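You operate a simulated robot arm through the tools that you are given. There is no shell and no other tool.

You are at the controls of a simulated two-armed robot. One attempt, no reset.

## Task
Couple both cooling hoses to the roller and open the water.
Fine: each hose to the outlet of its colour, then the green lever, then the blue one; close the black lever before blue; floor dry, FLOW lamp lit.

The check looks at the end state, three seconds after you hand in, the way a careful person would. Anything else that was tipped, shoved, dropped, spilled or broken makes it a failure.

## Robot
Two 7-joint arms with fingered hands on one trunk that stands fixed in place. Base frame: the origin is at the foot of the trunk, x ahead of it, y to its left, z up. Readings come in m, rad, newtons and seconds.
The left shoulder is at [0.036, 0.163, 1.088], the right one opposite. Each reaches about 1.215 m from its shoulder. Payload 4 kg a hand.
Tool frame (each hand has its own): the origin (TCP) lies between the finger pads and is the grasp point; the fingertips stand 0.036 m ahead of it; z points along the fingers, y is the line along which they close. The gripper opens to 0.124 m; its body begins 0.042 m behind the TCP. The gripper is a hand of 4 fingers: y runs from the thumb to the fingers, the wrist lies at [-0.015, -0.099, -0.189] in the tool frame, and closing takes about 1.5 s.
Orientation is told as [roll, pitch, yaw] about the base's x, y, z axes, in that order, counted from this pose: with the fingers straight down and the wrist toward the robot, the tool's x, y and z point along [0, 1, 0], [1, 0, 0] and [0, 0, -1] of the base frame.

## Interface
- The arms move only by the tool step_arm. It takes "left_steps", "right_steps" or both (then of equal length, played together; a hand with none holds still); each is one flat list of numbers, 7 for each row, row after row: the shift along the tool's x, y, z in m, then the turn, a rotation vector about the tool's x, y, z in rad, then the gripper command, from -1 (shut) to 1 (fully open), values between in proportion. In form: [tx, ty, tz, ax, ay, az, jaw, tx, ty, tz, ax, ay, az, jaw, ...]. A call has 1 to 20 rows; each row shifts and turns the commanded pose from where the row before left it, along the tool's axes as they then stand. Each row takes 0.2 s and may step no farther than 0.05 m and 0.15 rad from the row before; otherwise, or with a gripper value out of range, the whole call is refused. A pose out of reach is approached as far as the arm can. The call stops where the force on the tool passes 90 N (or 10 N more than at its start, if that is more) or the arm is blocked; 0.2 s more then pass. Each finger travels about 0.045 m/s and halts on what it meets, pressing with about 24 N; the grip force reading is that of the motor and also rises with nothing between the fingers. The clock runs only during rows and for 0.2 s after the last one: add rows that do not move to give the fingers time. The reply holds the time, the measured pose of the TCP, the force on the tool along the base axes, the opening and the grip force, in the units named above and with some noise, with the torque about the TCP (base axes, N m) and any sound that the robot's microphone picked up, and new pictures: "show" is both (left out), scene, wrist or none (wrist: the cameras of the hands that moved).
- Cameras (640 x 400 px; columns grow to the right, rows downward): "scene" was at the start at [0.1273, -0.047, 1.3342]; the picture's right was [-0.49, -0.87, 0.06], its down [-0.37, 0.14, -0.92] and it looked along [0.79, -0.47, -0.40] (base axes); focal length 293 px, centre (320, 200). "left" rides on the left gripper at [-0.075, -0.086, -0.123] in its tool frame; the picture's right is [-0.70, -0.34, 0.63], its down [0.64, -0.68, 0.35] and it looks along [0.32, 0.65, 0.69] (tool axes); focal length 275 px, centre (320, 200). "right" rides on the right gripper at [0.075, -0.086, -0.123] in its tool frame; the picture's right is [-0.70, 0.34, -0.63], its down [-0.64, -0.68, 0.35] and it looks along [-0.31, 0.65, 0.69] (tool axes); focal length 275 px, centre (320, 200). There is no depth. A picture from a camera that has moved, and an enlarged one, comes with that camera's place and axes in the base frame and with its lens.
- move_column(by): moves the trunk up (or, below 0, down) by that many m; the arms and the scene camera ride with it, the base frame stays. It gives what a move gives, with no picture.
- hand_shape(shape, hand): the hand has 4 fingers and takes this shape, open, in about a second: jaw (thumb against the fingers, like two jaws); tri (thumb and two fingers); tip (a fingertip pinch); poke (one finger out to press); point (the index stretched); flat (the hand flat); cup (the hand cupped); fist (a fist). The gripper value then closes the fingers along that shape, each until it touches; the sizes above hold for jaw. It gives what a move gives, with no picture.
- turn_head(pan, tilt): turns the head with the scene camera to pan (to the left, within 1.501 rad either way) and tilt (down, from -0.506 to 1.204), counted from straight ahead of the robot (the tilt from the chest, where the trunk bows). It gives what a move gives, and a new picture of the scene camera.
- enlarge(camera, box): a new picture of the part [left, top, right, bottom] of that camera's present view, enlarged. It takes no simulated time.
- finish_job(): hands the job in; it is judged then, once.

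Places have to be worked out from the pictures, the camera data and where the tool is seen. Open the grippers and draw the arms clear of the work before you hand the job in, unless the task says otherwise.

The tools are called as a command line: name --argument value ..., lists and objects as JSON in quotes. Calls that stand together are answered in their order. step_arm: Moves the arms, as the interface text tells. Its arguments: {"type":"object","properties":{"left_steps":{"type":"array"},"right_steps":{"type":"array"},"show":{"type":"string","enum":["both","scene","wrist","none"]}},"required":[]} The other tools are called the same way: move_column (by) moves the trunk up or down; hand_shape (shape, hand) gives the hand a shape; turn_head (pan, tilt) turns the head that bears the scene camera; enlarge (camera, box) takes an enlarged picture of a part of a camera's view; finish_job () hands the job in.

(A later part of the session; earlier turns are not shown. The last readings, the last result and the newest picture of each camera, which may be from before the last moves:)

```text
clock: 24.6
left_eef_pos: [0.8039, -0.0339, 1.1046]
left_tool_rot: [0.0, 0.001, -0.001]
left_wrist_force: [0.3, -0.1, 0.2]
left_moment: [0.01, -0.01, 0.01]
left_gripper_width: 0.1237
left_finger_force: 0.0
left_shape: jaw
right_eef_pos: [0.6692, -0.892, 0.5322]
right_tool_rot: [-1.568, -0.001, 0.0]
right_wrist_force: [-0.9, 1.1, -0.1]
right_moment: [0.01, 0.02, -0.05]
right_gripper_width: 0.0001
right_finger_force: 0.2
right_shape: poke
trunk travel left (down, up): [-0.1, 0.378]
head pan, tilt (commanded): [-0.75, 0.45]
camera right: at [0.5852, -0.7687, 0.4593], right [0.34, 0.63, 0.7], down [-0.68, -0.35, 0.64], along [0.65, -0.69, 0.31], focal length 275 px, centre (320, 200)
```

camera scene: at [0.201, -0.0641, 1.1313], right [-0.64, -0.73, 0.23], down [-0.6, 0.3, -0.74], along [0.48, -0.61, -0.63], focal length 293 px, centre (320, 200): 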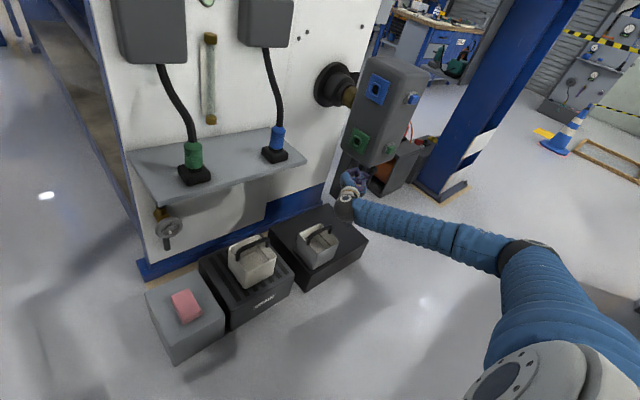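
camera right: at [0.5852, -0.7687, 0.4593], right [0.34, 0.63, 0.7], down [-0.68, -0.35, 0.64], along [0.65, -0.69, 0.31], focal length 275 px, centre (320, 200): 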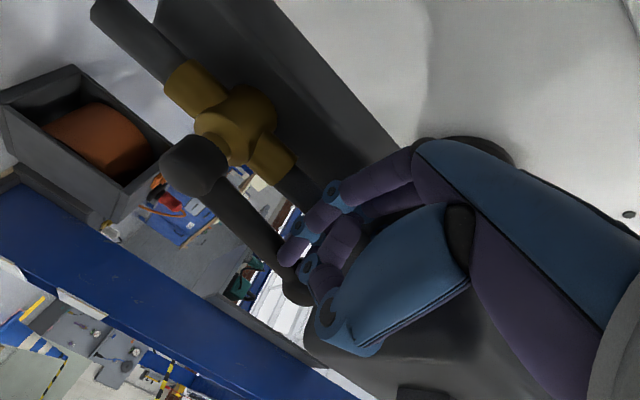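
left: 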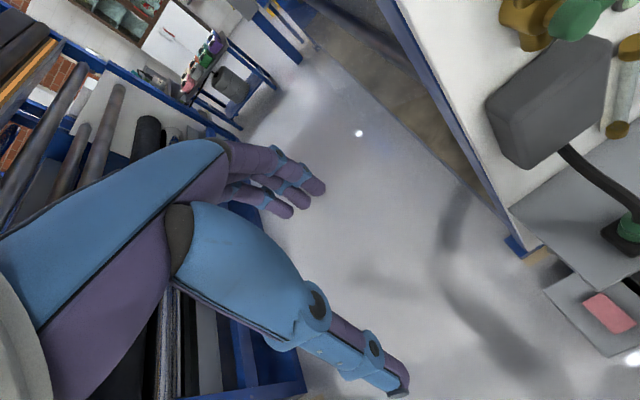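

The lever gives easily toward -y (ball moves along with the finger at ~1 N). I follow the arc about the pivot down to ~45° and check.

step_arm --right_steps '[0.001, 0, 0.0127, 0, 0, 0, 1, 0.0015, 0, 0.0126, 0, 0, 0, 1, 0.0035, 0, 0.01, 0, 0, 0, 1, 0.0042, 0, 0.0096, 0, 0, 0, 1]' --show "both"

enlarge --camera "scene" --box '[325, 130, 415, 230]'

```text
clock: 25.6
left_eef_pos: [0.8044, -0.0352, 1.1051]
left_tool_rot: [0.0, 0.004, 0.001]
left_wrist_force: [-0.5, 1.3, 0.3]
left_moment: [0.0, 0.0, 0.01]
left_gripper_width: 0.1238
left_finger_force: 0.0
left_shape: jaw
right_eef_pos: [0.6705, -0.9372, 0.5223]
right_tool_rot: [-1.568, 0.001, 0.0]
right_wrist_force: [-0.7, -0.4, 0.6]
right_moment: [-0.01, 0.03, -0.03]
right_gripper_width: 0.0
right_finger_force: 0.1
right_shape: poke
trunk travel left (down, up): [-0.1, 0.378]
head pan, tilt (commanded): [-0.75, 0.45]
camera scene: at [0.201, -0.0641, 1.1312], right [-0.64, -0.73, 0.23], down [-0.6, 0.3, -0.74], along [0.48, -0.61, -0.63], focal length 293 px, centre (320, 200)
camera right: at [0.5858, -0.8135, 0.4487], right [0.34, 0.63, 0.7], down [-0.68, -0.35, 0.64], along [0.65, -0.69, 0.31], focal length 275 px, centre (320, 200)
```

scene: 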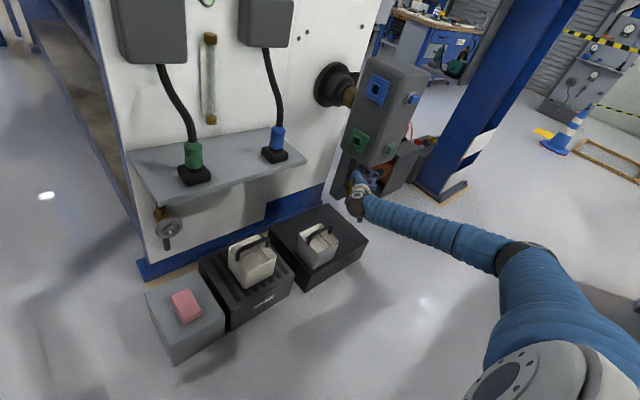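
right: 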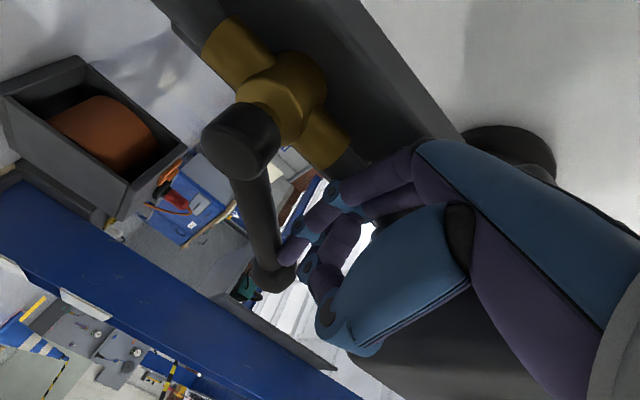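

```text
4.00 times, centred on (370, 180) of scene
camera zoom: at [0.201, -0.0641, 1.1312], right [-0.64, -0.73, 0.23], down [-0.6, 0.3, -0.74], along [0.48, -0.61, -0.63], focal length 1174 px, centre (120, 280)
```

zoom: 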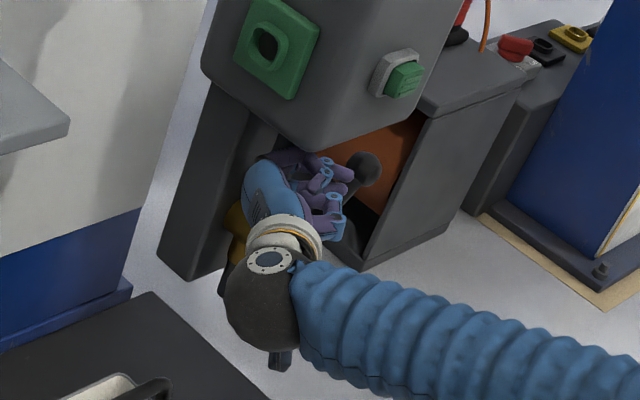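

The lever is at about 48° now. The index knuckle gets close to the drain pipe, so I yaw the hand about the fingertip (~0.4 rad) to bring the hand body forward of the pipe before finishing the arc.

step_arm --right_steps '[0, -0.0043, 0.0005, -0.1333, 0, 0, 1, 0, -0.0043, 0.0005, -0.1333, 0, 0, 1, 0, -0.0043, 0.0005, -0.1333, 0, 0, 1]' --show "both"

enlarge --camera "right" --box '[130, 80, 450, 300]'

```text
clock: 26.4
left_eef_pos: [0.8034, -0.0346, 1.1053]
left_tool_rot: [0.002, 0.0, 0.004]
left_wrist_force: [-0.1, 0.3, 0.6]
left_moment: [-0.01, -0.03, -0.01]
left_gripper_width: 0.1235
left_finger_force: 0.1
left_shape: jaw
right_eef_pos: [0.6591, -0.9388, 0.5217]
right_tool_rot: [-1.567, -0.003, 0.401]
right_wrist_force: [0.8, 0.2, 0.1]
right_moment: [0.0, -0.01, 0.0]
right_gripper_width: 0.0003
right_finger_force: 0.1
right_shape: poke
trunk travel left (down, up): [-0.1, 0.378]
head pan, tilt (commanded): [-0.75, 0.45]
camera scene: at [0.2008, -0.0638, 1.1314], right [-0.64, -0.73, 0.23], down [-0.6, 0.3, -0.74], along [0.48, -0.61, -0.63], focal length 293 px, centre (320, 200)
camera right: at [0.5327, -0.8586, 0.449], right [0.06, 0.71, 0.7], down [-0.49, -0.59, 0.64], along [0.87, -0.38, 0.31], focal length 275 px, centre (320, 200)
```

scene: 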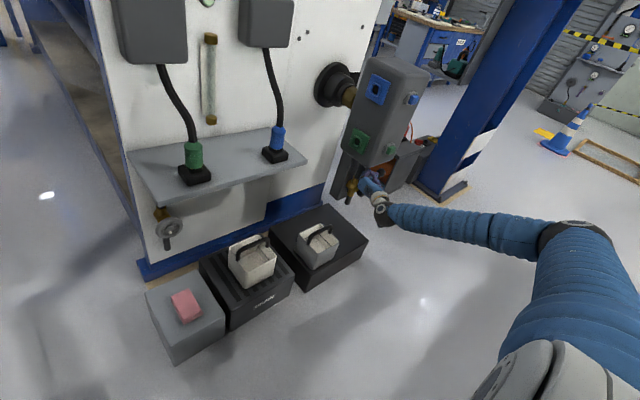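
right: 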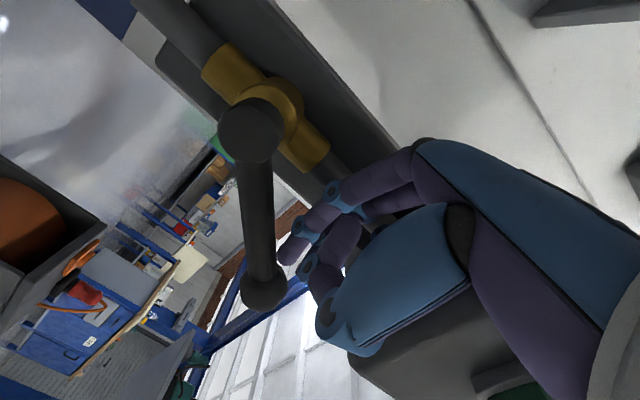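

```text
1.82 times, centred on (290, 190) of right
camera zoom: at [0.5327, -0.8586, 0.449], right [0.06, 0.71, 0.7], down [-0.49, -0.59, 0.64], along [0.87, -0.38, 0.31], focal length 500 px, centre (374, 218)
```

zoom: 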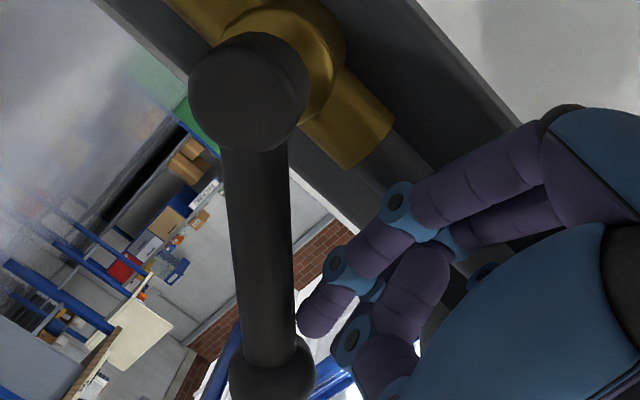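

The hand body is now clear of the pipe and the fingertip lies against the lever. I finish the arc to horizontal.

step_arm --right_steps '[0.0057, -0.0027, 0.0064, 0, 0, 0, 1, 0.0057, -0.0027, 0.0064, 0, 0, 0, 1, 0.0088, -0.0026, 0.0063, 0, 0, 0, 1, 0.0089, -0.0027, 0.0062, 0, 0, 0, 1, 0.0104, -0.0017, 0.0039, 0, 0, 0, 1, 0.0104, -0.0016, 0.0039, 0, 0, 0, 1]' --show "both"

enlarge --camera "right" --box '[130, 80, 450, 300]'

```text
clock: 27.8
left_eef_pos: [0.8008, -0.0344, 1.1078]
left_tool_rot: [-0.001, -0.004, 0.0]
left_wrist_force: [0.7, -0.7, -0.5]
left_moment: [0.06, -0.01, 0.06]
left_gripper_width: 0.1237
left_finger_force: 0.2
left_shape: jaw
right_eef_pos: [0.6576, -0.9768, 0.4785]
right_tool_rot: [-1.575, -0.003, 0.397]
right_wrist_force: [-11.3, 2.3, 32.5]
right_moment: [1.98, -0.45, 0.33]
right_gripper_width: 0.0
right_finger_force: 0.0
right_shape: poke
trunk travel left (down, up): [-0.1, 0.378]
head pan, tilt (commanded): [-0.75, 0.45]
camera scene: at [0.1985, -0.0627, 1.1325], right [-0.64, -0.73, 0.23], down [-0.6, 0.3, -0.75], along [0.48, -0.62, -0.63], focal length 293 px, centre (320, 200)
camera right: at [0.5325, -0.8964, 0.4045], right [0.06, 0.72, 0.7], down [-0.5, -0.58, 0.64], along [0.86, -0.39, 0.32], focal length 275 px, centre (320, 200)
```

scene: 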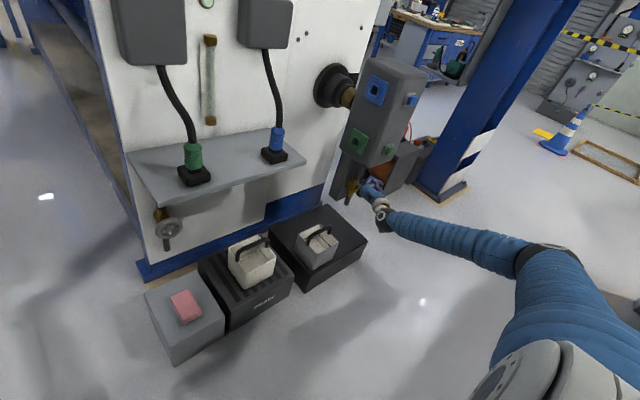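
right: 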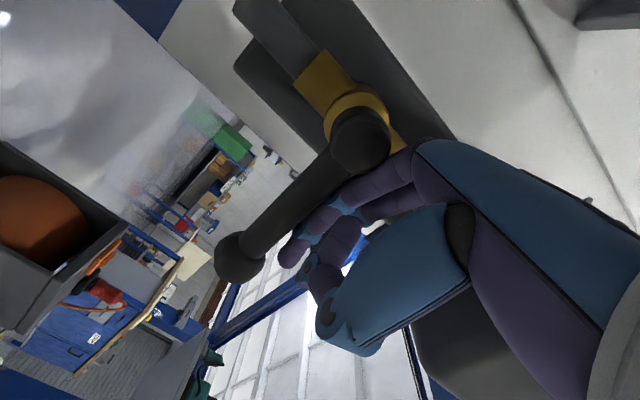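

```text
1.82 times, centred on (290, 190) of right
camera zoom: at [0.5325, -0.8964, 0.4045], right [0.06, 0.72, 0.7], down [-0.5, -0.58, 0.64], along [0.86, -0.39, 0.32], focal length 500 px, centre (374, 218)
```

zoom: 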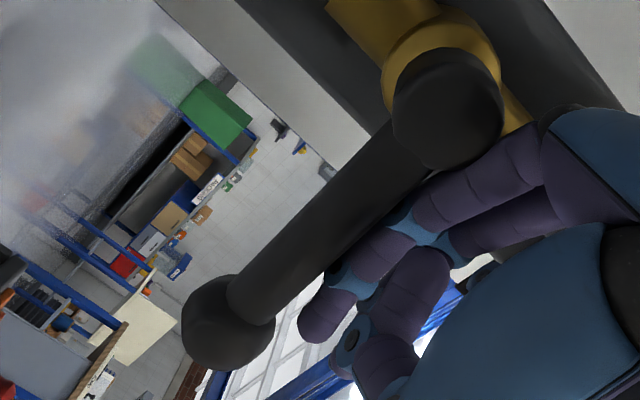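

The push met a firm stop (32 N) with the ball at about (y=-1.03, z=0.45): the lever is horizontal, i.e. closed. I lift off and back the finger out.

step_arm --right_steps '[-0.015, 0, 0, 0, 0, 0, 1, -0.01, 0, -0.03, 0, 0, 0, 1, 0, 0, -0.05, 0, 0, 0, 1, 0, -0.01, -0.045, 0, 0, 0, 1, 0, -0.045, -0.01, 0, 0, 0, 1, 0, -0.05, 0, 0, 0, 0, 1, 0, -0.05, 0, 0, 0, 0, 1, 0, 0, 0, 0, 0, 0, 1]' --show "both"

enlarge --camera "scene" --box '[325, 130, 415, 230]'

enlarge --camera "right" --box '[130, 0, 450, 200]'

```text
clock: 29.6
left_eef_pos: [0.8034, -0.0356, 1.105]
left_tool_rot: [-0.001, 0.002, 0.001]
left_wrist_force: [0.5, -0.1, -0.2]
left_moment: [0.01, 0.0, -0.03]
left_gripper_width: 0.1237
left_finger_force: 0.0
left_shape: jaw
right_eef_pos: [0.4614, -0.912, 0.4987]
right_tool_rot: [-1.566, -0.001, 0.401]
right_wrist_force: [0.2, -0.2, 0.7]
right_moment: [0.02, -0.01, -0.02]
right_gripper_width: 0.0
right_finger_force: 0.1
right_shape: poke
trunk travel left (down, up): [-0.1, 0.378]
head pan, tilt (commanded): [-0.75, 0.45]
camera scene: at [0.2011, -0.0642, 1.1312], right [-0.64, -0.73, 0.23], down [-0.6, 0.3, -0.74], along [0.48, -0.61, -0.63], focal length 293 px, centre (320, 200)
camera right: at [0.3352, -0.8318, 0.4241], right [0.06, 0.71, 0.7], down [-0.49, -0.59, 0.64], along [0.87, -0.39, 0.31], focal length 275 px, centre (320, 200)
```

scene: 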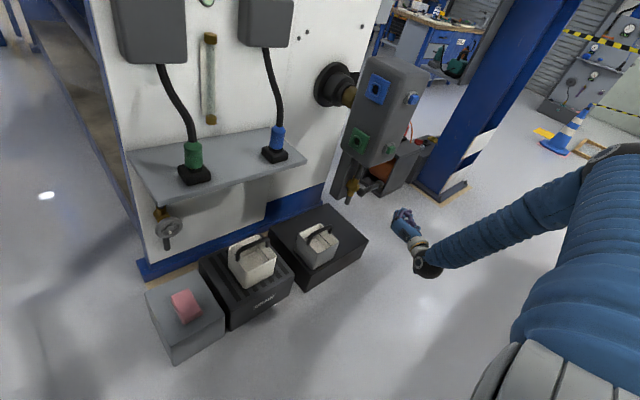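
right: 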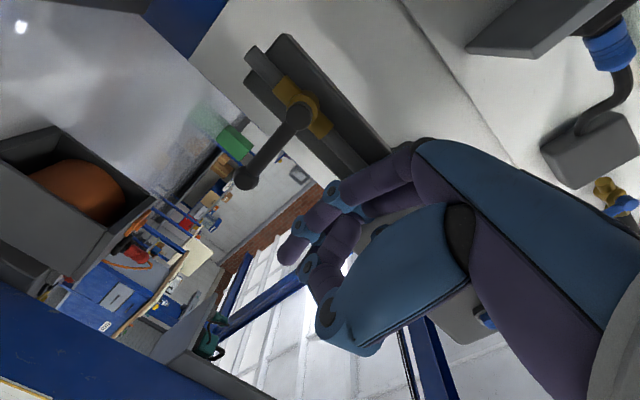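

```text
4.00 times, centred on (370, 180) of scene
camera zoom: at [0.2011, -0.0642, 1.1312], right [-0.64, -0.73, 0.23], down [-0.6, 0.3, -0.74], along [0.48, -0.61, -0.63], focal length 1174 px, centre (120, 280)
```

zoom: 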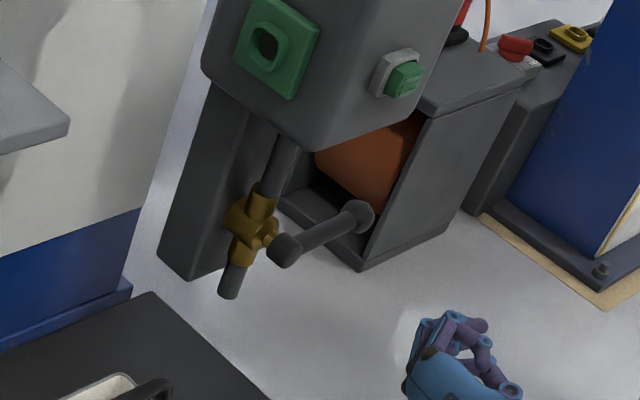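

```text
2.00 times, centred on (290, 100) of right
camera zoom: at [0.3352, -0.8318, 0.4241], right [0.06, 0.71, 0.7], down [-0.49, -0.59, 0.64], along [0.87, -0.39, 0.31], focal length 551 px, centre (380, 400)
```

zoom: 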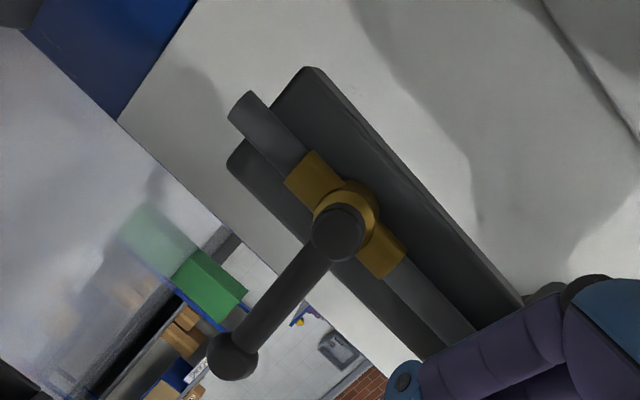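

The black lever now lies square across the pipe (closed), and this tells that "open" is up for this valve type. Next I set the right hand to jaw, rise to the blue port's height in front of the union and turn to the fingers-forward pose to test the insertion orientation.

hand_shape --shape "jaw" --hand "right"

step_arm --right_steps '[-0.041, 0.0074, -0.0174, 0, 0, 0, 1, -0.041, 0.0074, -0.0174, 0, 0, 0, 1, -0.041, 0.0074, -0.0174, 0, 0, 0, 1, -0.041, 0.0074, -0.0174, 0, 0, 0, 1, -0.041, 0.0074, -0.0174, 0, 0, 0, 1, -0.041, 0.0074, -0.0174, 0, 0, 0, 1, -0.041, 0.0074, -0.0174, 0, 0, 0, 1, -0.041, 0.0074, -0.0174, 0, 0, 0, 1, -0.041, 0.0074, -0.0174, 0, 0, 0, 1, 0, 0, 0, -0.1463, 0, 0, 1, 0, 0, 0, -0.1463, 0, 0, 1, 0, 0, 0, -0.1463, 0, 0, 1, 0, 0, 0, -0.1463, 0, 0, 1, 0, 0, 0, -0.1463, 0, 0, 1, 0, 0, 0, -0.1463, 0, 0, 1, 0, 0, 0, -0.1463, 0, 0, 1, 0, 0, 0, -0.1463, 0, 0, 1, 0, 0, 0, 0, 0, 0, 1]' --show "scene"

```text
clock: 30.5
left_eef_pos: [0.8031, -0.0337, 1.1041]
left_tool_rot: [-0.001, 0.001, 0.0]
left_wrist_force: [0.3, -0.1, -0.4]
left_moment: [-0.01, -0.01, 0.03]
left_gripper_width: 0.1237
left_finger_force: 0.1
left_shape: jaw
right_eef_pos: [0.4631, -0.9122, 0.4983]
right_tool_rot: [-1.567, 0.001, 0.399]
right_wrist_force: [-1.0, 0.1, 0.7]
right_moment: [0.01, -0.02, -0.01]
right_gripper_width: 0.124
right_finger_force: 0.0
right_shape: jaw
trunk travel left (down, up): [-0.1, 0.378]
head pan, tilt (commanded): [-0.75, 0.45]
```

```text
clock: 34.3
left_eef_pos: [0.8028, -0.0341, 1.105]
left_tool_rot: [0.0, 0.001, 0.001]
left_wrist_force: [-0.4, 0.0, 0.9]
left_moment: [-0.02, 0.0, 0.0]
left_gripper_width: 0.1239
left_finger_force: 0.0
left_shape: jaw
right_eef_pos: [0.4636, -0.7421, 0.8666]
right_tool_rot: [-1.571, -0.003, 1.57]
right_wrist_force: [-0.5, 0.6, 0.8]
right_moment: [0.02, 0.0, -0.02]
right_gripper_width: 0.124
right_finger_force: 0.0
right_shape: jaw
trunk travel left (down, up): [-0.1, 0.378]
head pan, tilt (commanded): [-0.75, 0.45]
camera scene: at [0.2007, -0.0638, 1.1314], right [-0.64, -0.73, 0.23], down [-0.6, 0.3, -0.74], along [0.48, -0.61, -0.63], focal length 293 px, centre (320, 200)
```

scene: 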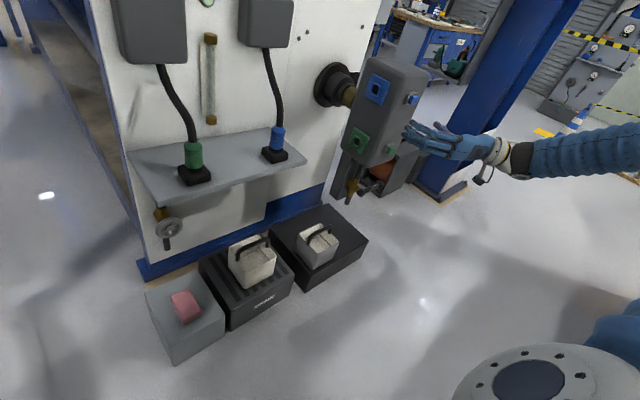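

Target pose with wrist right is fine here. I test the insertion orientation by rolling -90° about the finger axis (coupling tip would then point to -y).

step_arm --right_steps '[0, 0, 0, 0, 0, -0.1496, 1, 0, 0, 0, 0, 0, -0.1496, 1, 0, 0, 0, 0, 0, -0.1496, 1, 0, 0, 0, 0, 0, -0.1496, 1, 0, 0, 0, 0, 0, -0.1496, 1, 0, 0, 0, 0, 0, -0.1496, 1, 0, 0, 0, 0, 0, -0.1496, 1, 0, 0, 0, 0, 0, -0.1496, 1, 0, 0, 0, 0, 0, -0.1496, 1, 0, 0, 0, 0, 0, -0.1496, 1, 0, 0, 0, 0, 0, -0.0748, 1, 0, 0, 0, 0, 0, 0, 1]' --show "both"

```text
clock: 36.9
left_eef_pos: [0.8037, -0.0344, 1.1053]
left_tool_rot: [-0.001, 0.0, -0.001]
left_wrist_force: [0.0, 0.5, 0.0]
left_moment: [0.01, 0.03, 0.02]
left_gripper_width: 0.1235
left_finger_force: 0.2
left_shape: jaw
right_eef_pos: [0.4629, -0.7424, 0.867]
right_tool_rot: [-1.467, 1.569, 1.674]
right_wrist_force: [-0.8, 0.2, 0.6]
right_moment: [0.02, -0.01, -0.01]
right_gripper_width: 0.124
right_finger_force: 0.1
right_shape: jaw
trunk travel left (down, up): [-0.1, 0.378]
head pan, tilt (commanded): [-0.75, 0.45]
camera scene: at [0.2008, -0.0641, 1.1313], right [-0.64, -0.73, 0.23], down [-0.6, 0.3, -0.74], along [0.48, -0.61, -0.63], focal length 293 px, centre (320, 200)
camera right: at [0.3411, -0.8172, 0.9537], right [-0.63, 0.7, -0.34], down [0.35, 0.64, 0.68], along [0.69, 0.32, -0.65], focal length 275 px, centre (320, 200)
```

scene: 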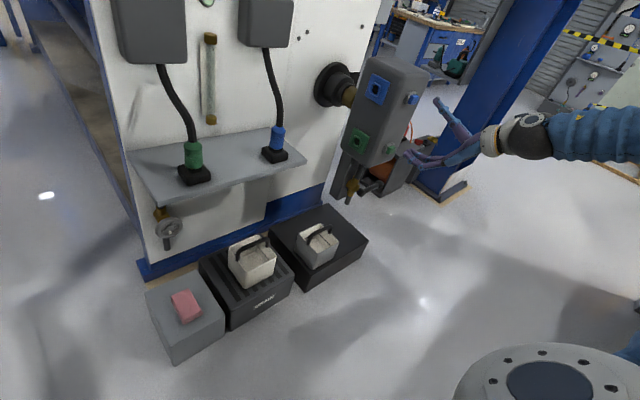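
right: 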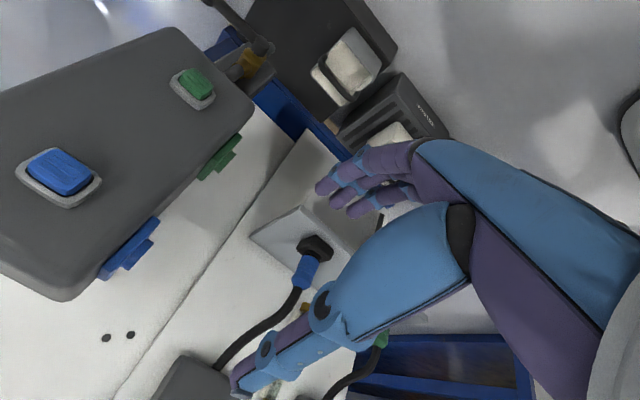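

The insertion pose is reachable, and from it the hand camera looks along the ports and the blue coupling. I enlarge to measure the ports and the coupling.

enlarge --camera "right" --box '[0, 60, 280, 310]'

enlarge --camera "right" --box '[180, 180, 400, 400]'

```text
1.60 times, centred on (140, 185) of right
camera zoom: at [0.3411, -0.8172, 0.9537], right [-0.63, 0.7, -0.34], down [0.35, 0.64, 0.68], along [0.69, 0.32, -0.65], focal length 440 px, centre (608, 224)
```

zoom: 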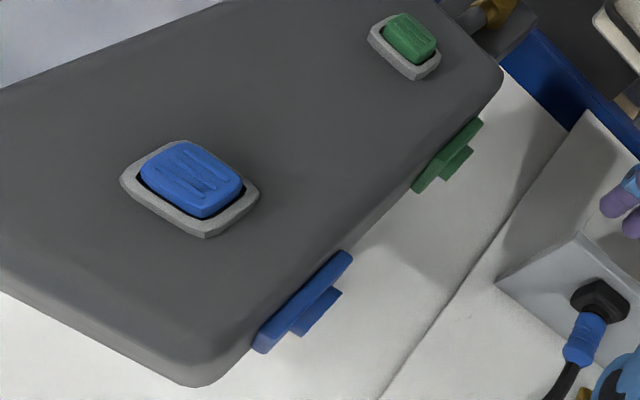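

```text
1.82 times, centred on (290, 290) of right
camera zoom: at [0.3411, -0.8172, 0.9537], right [-0.63, 0.7, -0.34], down [0.35, 0.64, 0.68], along [0.69, 0.32, -0.65], focal length 500 px, centre (374, 36)
```

zoom: 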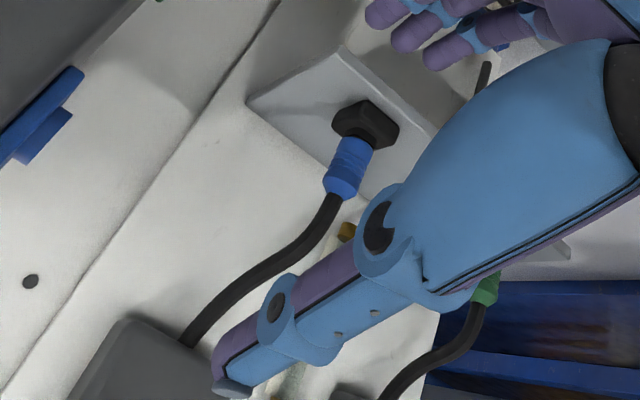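

Measured: blue collar front ≈ (0.707,-0.818,0.862), blue coupling body centre ≈ (0.803,-0.558,0.69), spanning z≈0.665–0.733. I roll back to the vertical-coupling grasp pose and move in front of the blue coupling.

step_arm --right_steps '[0, 0, 0, 0, 0, 0.1496, 1, 0, 0, 0, 0, 0, 0.1496, 1, 0, 0, 0, 0, 0, 0.1496, 1, 0, 0, 0, 0, 0, 0.1496, 1, 0, 0, 0, 0, 0, 0.1496, 1, 0, 0, 0, 0, 0, 0.1496, 1, 0, 0, 0, 0, 0, 0.1496, 1, 0, 0, 0, 0, 0, 0.1496, 1, 0, 0, 0, 0, 0, 0.1496, 1, 0, 0, 0, 0, 0, 0.1496, 1, 0, 0, 0, 0, 0, 0.0748, 1, 0.0227, 0.0263, 0.0253, 0, 0, 0, 1, 0.0227, 0.0263, 0.0253, 0, 0, 0, 1, 0.0227, 0.0263, 0.0253, 0, 0, 0, 1, 0.0227, 0.0263, 0.0253, 0, 0, 0, 1, 0.0227, 0.0263, 0.0253, 0, 0, 0, 1, 0.0227, 0.0263, 0.0253, 0, 0, 0, 1, 0.0227, 0.0263, 0.0253, 0, 0, 0, 1, 0, 0, 0, 0, 0, 0, 1]' --show "both"

turn_head --pan -0.45 --tilt 0.35

```text
clock: 40.9
left_eef_pos: [0.8028, -0.0346, 1.1059]
left_tool_rot: [0.0, -0.001, 0.0]
left_wrist_force: [-0.1, -0.4, 0.4]
left_moment: [-0.02, 0.02, 0.0]
left_gripper_width: 0.1237
left_finger_force: 0.1
left_shape: jaw
right_eef_pos: [0.6399, -0.5579, 0.7102]
right_tool_rot: [-1.571, -0.002, 1.572]
right_wrist_force: [-0.1, 0.2, -0.2]
right_moment: [-0.02, 0.04, 0.0]
right_gripper_width: 0.1239
right_finger_force: 0.1
right_shape: jaw
trunk travel left (down, up): [-0.1, 0.378]
head pan, tilt (commanded): [-0.75, 0.45]
camera scene: at [0.2004, -0.0639, 1.1316], right [-0.64, -0.73, 0.23], down [-0.6, 0.3, -0.74], along [0.48, -0.61, -0.63], focal length 293 px, centre (320, 200)
camera right: at [0.5184, -0.643, 0.636], right [-0.63, 0.34, 0.7], down [0.35, -0.68, 0.64], along [0.69, 0.65, 0.32], focal length 275 px, centre (320, 200)
```

scene: 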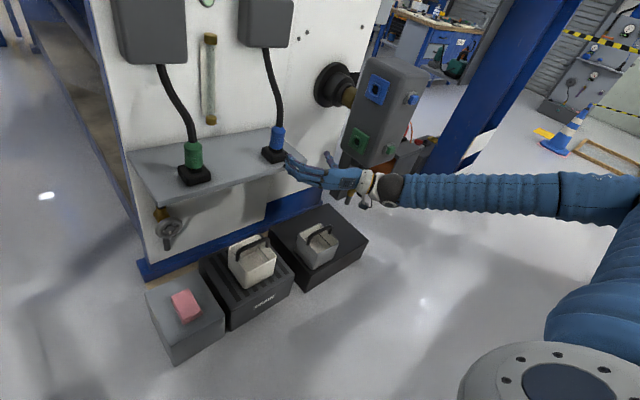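
right: 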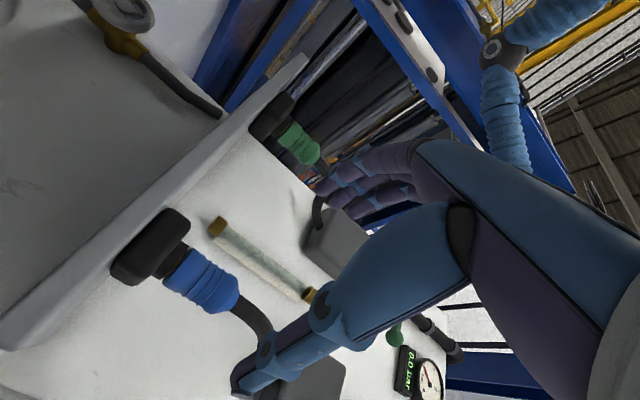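

```text
clock: 41.7
left_eef_pos: [0.8031, -0.033, 1.1043]
left_tool_rot: [-0.001, 0.001, -0.002]
left_wrist_force: [1.5, -0.1, 0.8]
left_moment: [0.01, -0.02, 0.0]
left_gripper_width: 0.124
left_finger_force: 0.0
left_shape: jaw
right_eef_pos: [0.6408, -0.5586, 0.71]
right_tool_rot: [-1.571, -0.005, 1.571]
right_wrist_force: [-0.4, -1.1, 0.3]
right_moment: [-0.01, 0.02, 0.0]
right_gripper_width: 0.1241
right_finger_force: 0.1
right_shape: jaw
trunk travel left (down, up): [-0.1, 0.378]
head pan, tilt (commanded): [-0.45, 0.351]
camera scene: at [0.2196, -0.0419, 1.1344], right [-0.41, -0.9, 0.14], down [-0.6, 0.15, -0.78], along [0.68, -0.41, -0.61], focal length 293 px, centre (320, 200)
```

scene: 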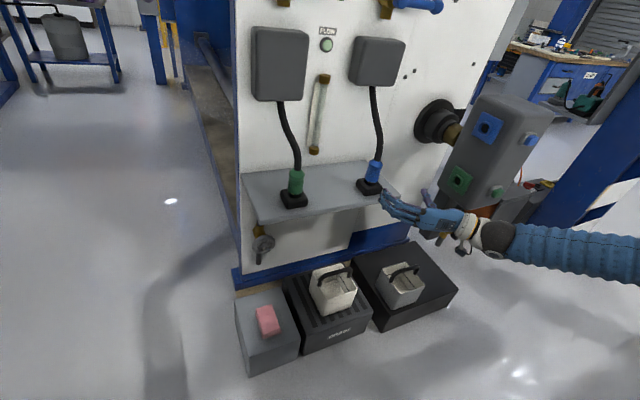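

enlarge --camera "scene" --box '[330, 140, 450, 240]'

enlarge --camera "right" --box '[90, 190, 350, 380]'

```text
4.00 times, centred on (390, 190) of scene
camera zoom: at [0.2196, -0.0419, 1.1344], right [-0.41, -0.9, 0.14], down [-0.6, 0.15, -0.78], along [0.68, -0.41, -0.61], focal length 1174 px, centre (40, 240)
```

zoom: 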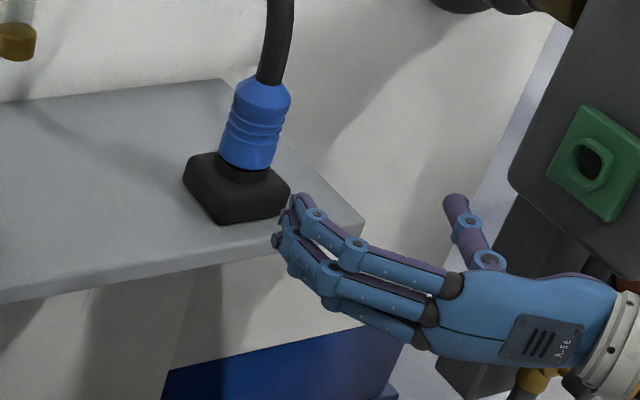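

```text
2.11 times, centred on (220, 285) of right
camera zoom: at [0.5184, -0.6433, 0.6356], right [-0.63, 0.34, 0.7], down [0.35, -0.68, 0.64], along [0.69, 0.65, 0.32], focal length 580 px, centre (530, 21)
```

zoom: 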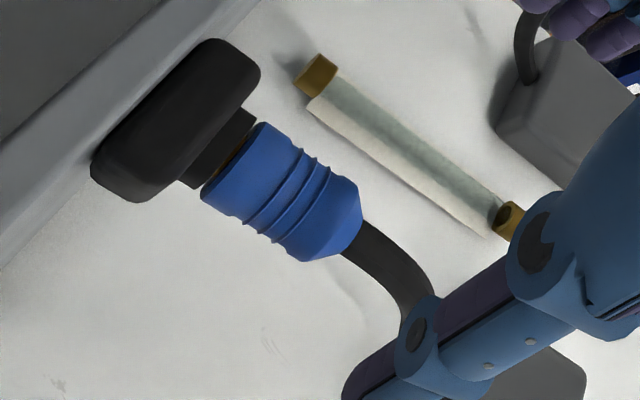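

The blue coupling axis triangulates to (0.804,-0.561), body centre z≈0.689; thumb is on the right and fingers on the left of it. I advance straight in to put the pads around the upper-middle of the body.

step_arm --right_steps '[0.0005, -0.0005, 0.04, 0, 0, 0, 1, 0.0005, -0.0005, 0.04, 0, 0, 0, 1, 0.0005, -0.0005, 0.04, 0, 0, 0, 1, 0.0005, -0.0005, 0.043, 0, 0, 0, 1, 0, 0, 0, 0, 0, 0, 1]' --show "both"

enlarge --camera "scene" --box '[330, 140, 450, 240]'

```text
clock: 42.9
left_eef_pos: [0.8031, -0.0343, 1.1057]
left_tool_rot: [-0.001, 0.0, 0.0]
left_wrist_force: [0.6, 0.1, -0.6]
left_moment: [0.03, -0.02, 0.0]
left_gripper_width: 0.1236
left_finger_force: 0.1
left_shape: jaw
right_eef_pos: [0.8031, -0.5598, 0.7084]
right_tool_rot: [-1.57, -0.005, 1.57]
right_wrist_force: [0.6, 0.2, -0.7]
right_moment: [0.02, 0.01, 0.03]
right_gripper_width: 0.124
right_finger_force: 0.0
right_shape: jaw
trunk travel left (down, up): [-0.1, 0.378]
head pan, tilt (commanded): [-0.45, 0.351]
camera scene: at [0.2191, -0.0417, 1.1348], right [-0.41, -0.9, 0.14], down [-0.6, 0.15, -0.78], along [0.68, -0.41, -0.6], focal length 293 px, centre (320, 200)
camera right: at [0.6817, -0.6446, 0.634], right [-0.63, 0.34, 0.7], down [0.35, -0.68, 0.64], along [0.69, 0.65, 0.32], focal length 275 px, centre (320, 200)
```

scene: 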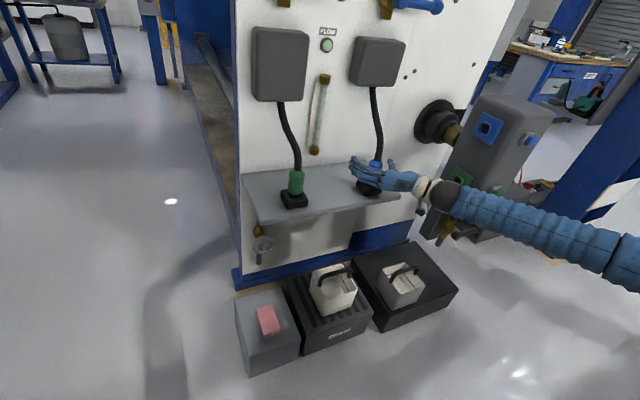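
right: 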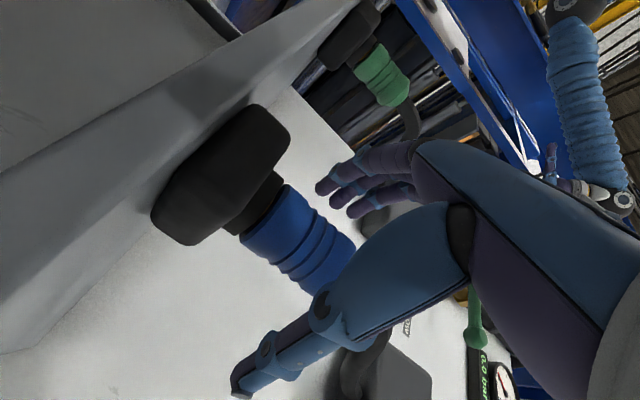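

```text
4.00 times, centred on (390, 190) of scene
camera zoom: at [0.2191, -0.0417, 1.1348], right [-0.41, -0.9, 0.14], down [-0.6, 0.15, -0.78], along [0.68, -0.41, -0.6], focal length 1174 px, centre (40, 240)
```

zoom: 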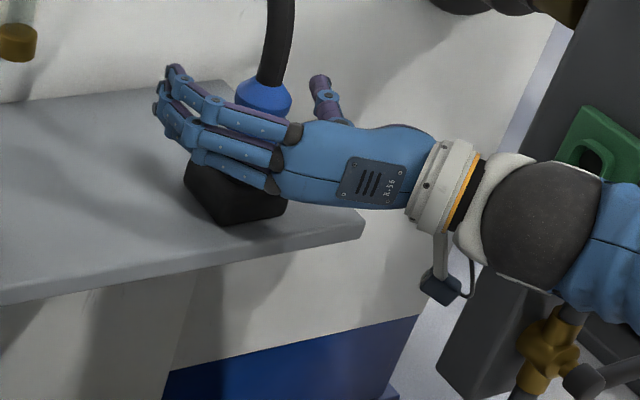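

The coupling sits between thumb and fingers with the TCP on its upper half. I close the hand.

step_arm --right_steps '[0, 0, 0, 0, 0, 0, -1, 0, 0, 0, 0, 0, 0, -1, 0, 0, 0, 0, 0, 0, -1, 0, 0, 0, 0, 0, 0, -1, 0, 0, 0, 0, 0, 0, -1, 0, 0, 0, 0, 0, 0, -1, 0, 0, 0, 0, 0, 0, -1, 0, 0, 0, 0, 0, 0, -1, 0, 0, 0, 0, 0, 0, -1]' --show "both"

enlarge --camera "scene" --box '[330, 140, 450, 240]'

```text
clock: 44.9
left_eef_pos: [0.8041, -0.0374, 1.1041]
left_tool_rot: [0.001, 0.002, 0.001]
left_wrist_force: [-0.6, -1.0, 0.4]
left_moment: [0.01, 0.04, -0.01]
left_gripper_width: 0.1237
left_finger_force: 0.1
left_shape: jaw
right_eef_pos: [0.8045, -0.5609, 0.7075]
right_tool_rot: [-1.571, -0.002, 1.57]
right_wrist_force: [9.2, -10.1, 1.0]
right_moment: [-0.03, -0.01, -0.11]
right_gripper_width: 0.0495
right_finger_force: 24.0
right_shape: jaw
trunk travel left (down, up): [-0.1, 0.378]
head pan, tilt (commanded): [-0.45, 0.351]
camera scene: at [0.2202, -0.0426, 1.1343], right [-0.41, -0.9, 0.14], down [-0.6, 0.15, -0.78], along [0.68, -0.41, -0.61], focal length 293 px, centre (320, 200)
camera right: at [0.6819, -0.646, 0.633], right [-0.63, 0.34, 0.7], down [0.34, -0.68, 0.64], along [0.69, 0.65, 0.32], focal length 275 px, centre (320, 200)
```

scene: 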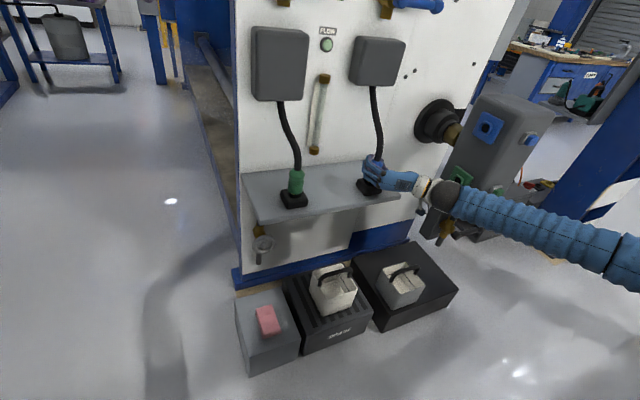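
right: 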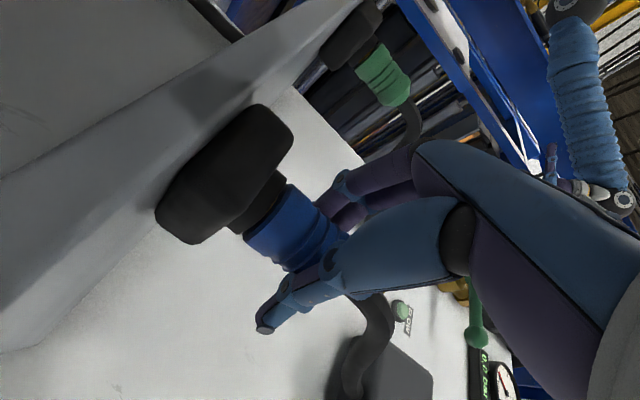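

```text
4.00 times, centred on (390, 190) of scene
camera zoom: at [0.2202, -0.0426, 1.1343], right [-0.41, -0.9, 0.14], down [-0.6, 0.15, -0.78], along [0.68, -0.41, -0.61], focal length 1174 px, centre (40, 240)
```

zoom: 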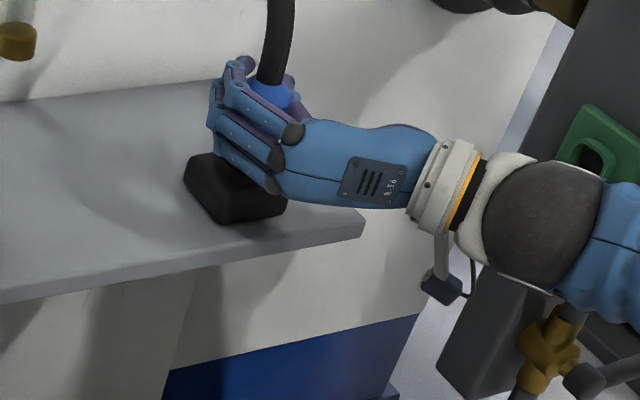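

The hand holds the coupling (width 0.05, 24 N) with a small side load; I follow that load by 2 mm and then lift straight up out of the holder.

step_arm --right_steps '[0, -0.002, 0.002, 0, 0, 0, -1, -0.008, 0, 0, 0, 0, 0, -1, -0.01, 0, 0, 0, 0, 0, -1, -0.01, 0, 0, 0, 0, 0, -1, -0.012, 0, 0, 0, 0, 0, -1, -0.015, 0, 0, 0, 0, 0, -1, -0.015, 0, 0, 0, 0, 0, -1, -0.015, 0, 0, 0, 0, 0, -1, -0.015, 0, 0, 0, 0, 0, -1, 0, 0, 0, 0, 0, 0, -1]' --show "both"

enlarge --camera "scene" --box '[330, 120, 450, 220]'

enlarge --camera "right" --box '[110, 90, 430, 390]'

```text
clock: 47.1
left_eef_pos: [0.8043, -0.0346, 1.1043]
left_tool_rot: [0.002, 0.003, 0.0]
left_wrist_force: [0.7, 0.4, -0.4]
left_moment: [0.01, -0.01, -0.03]
left_gripper_width: 0.1239
left_finger_force: 0.0
left_shape: jaw
right_eef_pos: [0.806, -0.5613, 0.8062]
right_tool_rot: [-1.57, -0.005, 1.57]
right_wrist_force: [0.5, 0.2, -2.1]
right_moment: [-0.01, 0.0, 0.0]
right_gripper_width: 0.0506
right_finger_force: 23.9
right_shape: jaw
trunk travel left (down, up): [-0.1, 0.378]
head pan, tilt (commanded): [-0.45, 0.351]
camera scene: at [0.2199, -0.042, 1.1343], right [-0.41, -0.9, 0.14], down [-0.6, 0.15, -0.78], along [0.68, -0.41, -0.61], focal length 293 px, centre (320, 200)
camera right: at [0.6832, -0.6471, 0.7322], right [-0.63, 0.34, 0.7], down [0.35, -0.68, 0.64], along [0.69, 0.65, 0.32], focal length 275 px, centre (320, 200)
```

scene: 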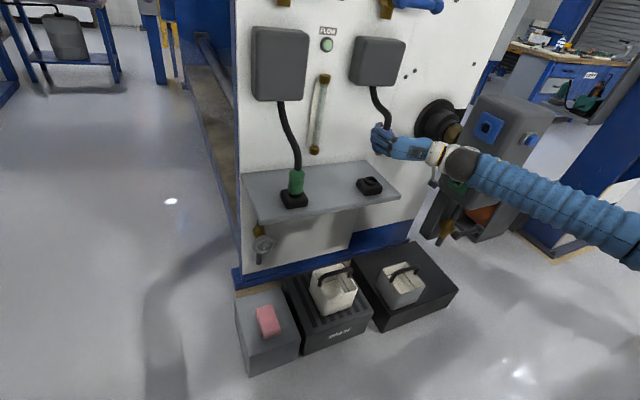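
right: 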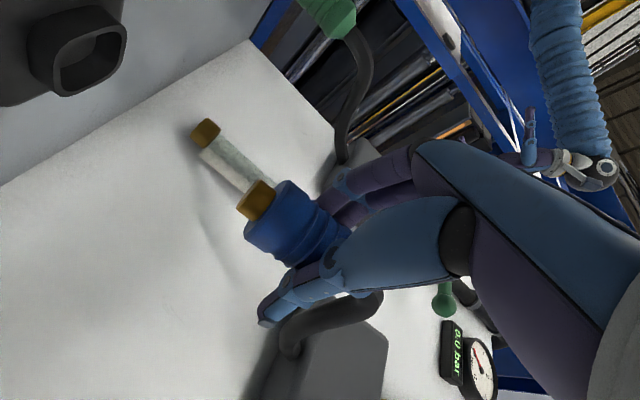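

```text
4.00 times, centred on (390, 170) of scene
camera zoom: at [0.2199, -0.042, 1.1343], right [-0.41, -0.9, 0.14], down [-0.6, 0.15, -0.78], along [0.68, -0.41, -0.61], focal length 1174 px, centre (40, 320)
```

zoom: 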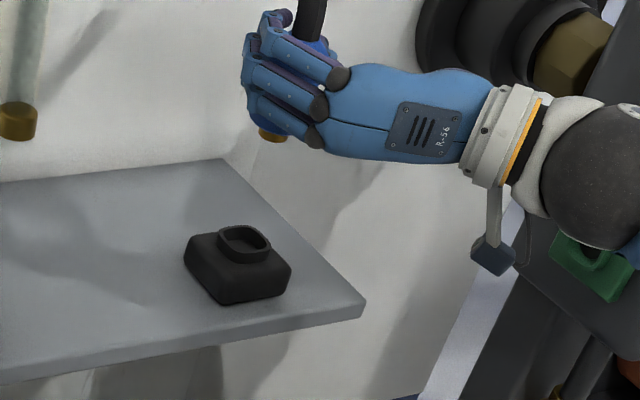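

```text
1.33 times, centred on (270, 240) of right
camera zoom: at [0.6832, -0.6471, 0.7322], right [-0.63, 0.34, 0.7], down [0.35, -0.68, 0.64], along [0.69, 0.65, 0.32], focal length 367 px, centre (387, 147)
```

zoom: 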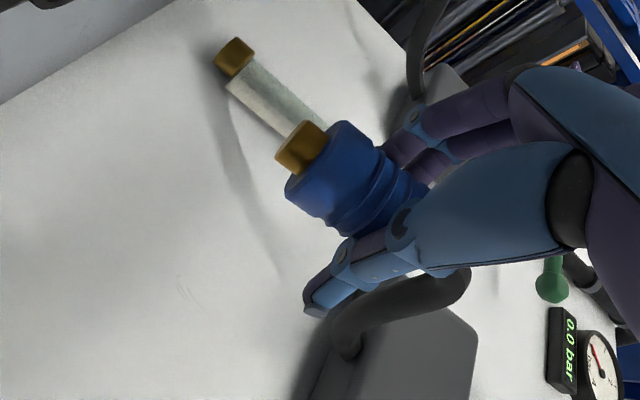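

The coupling came out cleanly. I enlarge the plug, the holder's hole and the port to compare the key shape.

enlarge --camera "right" --box '[210, 160, 330, 240]'

enlarge --camera "right" --box '[10, 0, 140, 100]'

enlarge --camera "scene" --box '[350, 170, 400, 205]'

enlarge --camera "scene" --box '[465, 105, 515, 150]'

```text
5.00 times, centred on (270, 200) of right
camera zoom: at [0.6832, -0.6471, 0.7322], right [-0.63, 0.34, 0.7], down [0.35, -0.68, 0.64], along [0.69, 0.65, 0.32], focal length 1376 px, centre (570, 200)
```

zoom: 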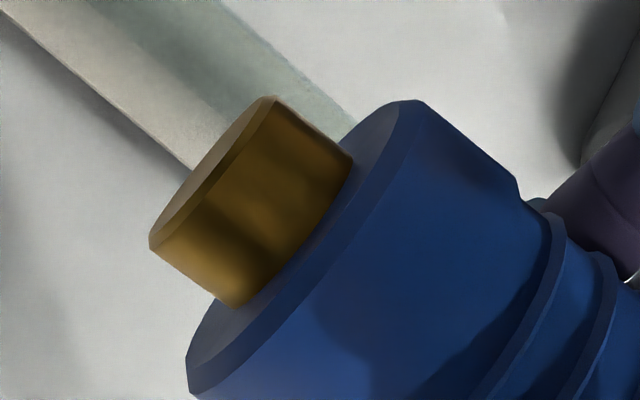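

```text
4.00 times, centred on (75, 50) of right
camera zoom: at [0.6832, -0.6471, 0.7322], right [-0.63, 0.34, 0.7], down [0.35, -0.68, 0.64], along [0.69, 0.65, 0.32], focal length 1101 px, centre (1300, 800)
```

zoom: 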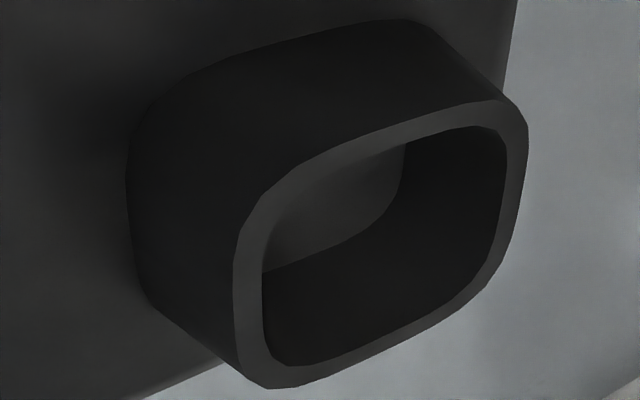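

```text
11.43 times, centred on (375, 188) of scene
camera zoom: at [0.2199, -0.042, 1.1343], right [-0.41, -0.9, 0.14], down [-0.6, 0.15, -0.78], along [0.68, -0.41, -0.61], focal length 3353 px, centre (-309, 343)
```

zoom: 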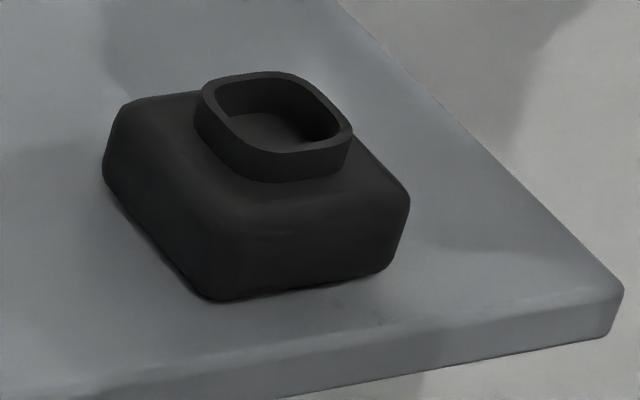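

```text
8.89 times, centred on (490, 128) of scene
camera zoom: at [0.2199, -0.042, 1.1343], right [-0.41, -0.9, 0.14], down [-0.6, 0.15, -0.78], along [0.68, -0.41, -0.61], focal length 2608 px, centre (-1191, 844)
```

zoom: 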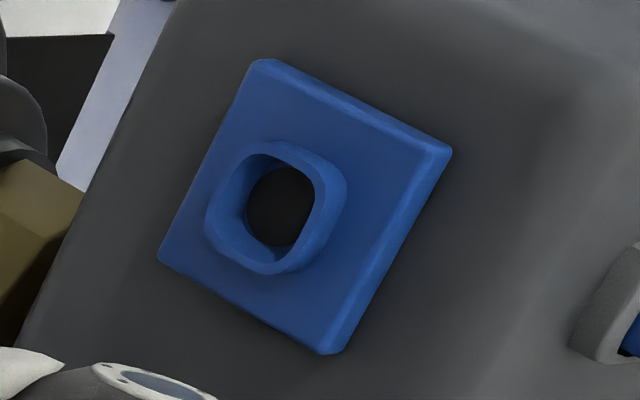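

Plug is a short brass nose (~12 mm) below the body, whose face lies 0.045 m from the TCP along tool x; the coupling sits centred. I carry it left of the union's port height and roll it so the nose points to -y.

step_arm --right_steps '[-0.0114, -0.0238, -0.0198, 0, 0, 0, -1, -0.0114, -0.0238, -0.0198, 0, 0, 0, -1, -0.0114, -0.0238, -0.0198, 0, 0, 0, -1, -0.0114, -0.0238, -0.0198, 0, 0, 0, -1, -0.0114, -0.0238, -0.0198, 0, 0, 0, -1, 0, 0, 0, 0, 0, 0, -1]' --show "scene"

step_arm --right_steps '[0, 0, 0, 0, 0, -0.1496, -1, 0, 0, 0, 0, 0, -0.1496, -1, 0, 0, 0, 0, 0, -0.1496, -1, 0, 0, 0, 0, 0, -0.1496, -1, 0, 0, 0, 0, 0, -0.1496, -1, 0, 0, 0, 0, 0, -0.1496, -1, 0, 0, 0, 0, 0, -0.1496, -1, 0, 0, 0, 0, 0, -0.1496, -1, 0, 0, 0, 0, 0, -0.1496, -1, 0, 0, 0, 0, 0, -0.1496, -1, 0, 0, 0, 0, 0, -0.0748, -1, 0, 0, 0, 0, 0, 0, -1]' --show "both"

```text
clock: 48.5
left_eef_pos: [0.8036, -0.0354, 1.1041]
left_tool_rot: [-0.001, 0.002, -0.002]
left_wrist_force: [-0.5, 0.1, -1.0]
left_moment: [-0.02, 0.01, -0.02]
left_gripper_width: 0.1238
left_finger_force: 0.0
left_shape: jaw
right_eef_pos: [0.7062, -0.6816, 0.8618]
right_tool_rot: [-1.567, -0.004, 1.571]
right_wrist_force: [-0.4, -0.4, -1.7]
right_moment: [0.0, 0.0, 0.02]
right_gripper_width: 0.0508
right_finger_force: 24.1
right_shape: jaw
trunk travel left (down, up): [-0.1, 0.378]
head pan, tilt (commanded): [-0.45, 0.351]
camera scene: at [0.2201, -0.0422, 1.1341], right [-0.41, -0.9, 0.14], down [-0.6, 0.15, -0.78], along [0.68, -0.41, -0.61], focal length 293 px, centre (320, 200)
```

scene: 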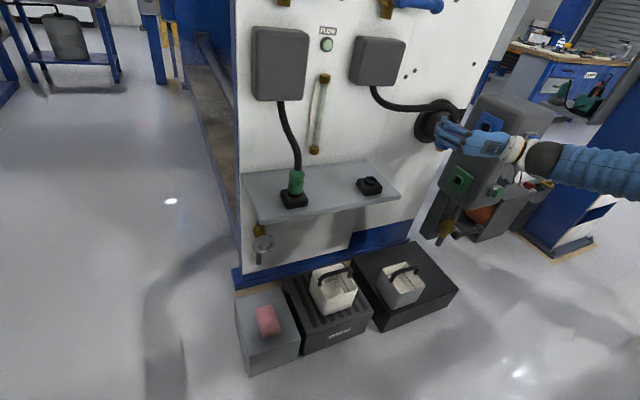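

```text
clock: 51.1
left_eef_pos: [0.804, -0.0338, 1.1048]
left_tool_rot: [0.0, 0.003, 0.004]
left_wrist_force: [-0.4, 0.5, 0.7]
left_moment: [-0.01, 0.01, 0.05]
left_gripper_width: 0.1236
left_finger_force: 0.1
left_shape: jaw
right_eef_pos: [0.7072, -0.6809, 0.8628]
right_tool_rot: [-1.226, 1.57, 1.914]
right_wrist_force: [-0.3, 0.8, -2.2]
right_moment: [0.02, -0.01, 0.01]
right_gripper_width: 0.0506
right_finger_force: 23.7
right_shape: jaw
trunk travel left (down, up): [-0.1, 0.378]
head pan, tilt (commanded): [-0.45, 0.351]
camera scene: at [0.2198, -0.042, 1.1344], right [-0.41, -0.9, 0.14], down [-0.6, 0.15, -0.78], along [0.68, -0.41, -0.61], focal length 293 px, centre (320, 200)
camera right: at [0.5846, -0.7559, 0.9494], right [-0.63, 0.7, -0.34], down [0.35, 0.64, 0.68], along [0.69, 0.32, -0.65], focal length 275 px, centre (320, 200)
```

scene: 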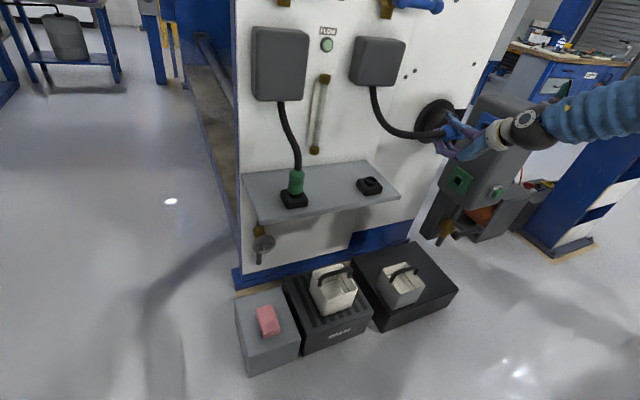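
right: 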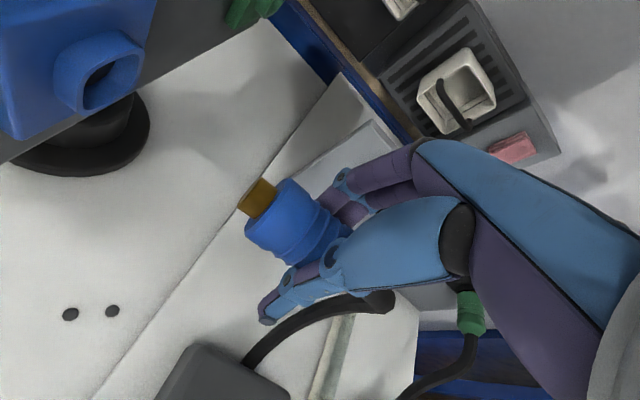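

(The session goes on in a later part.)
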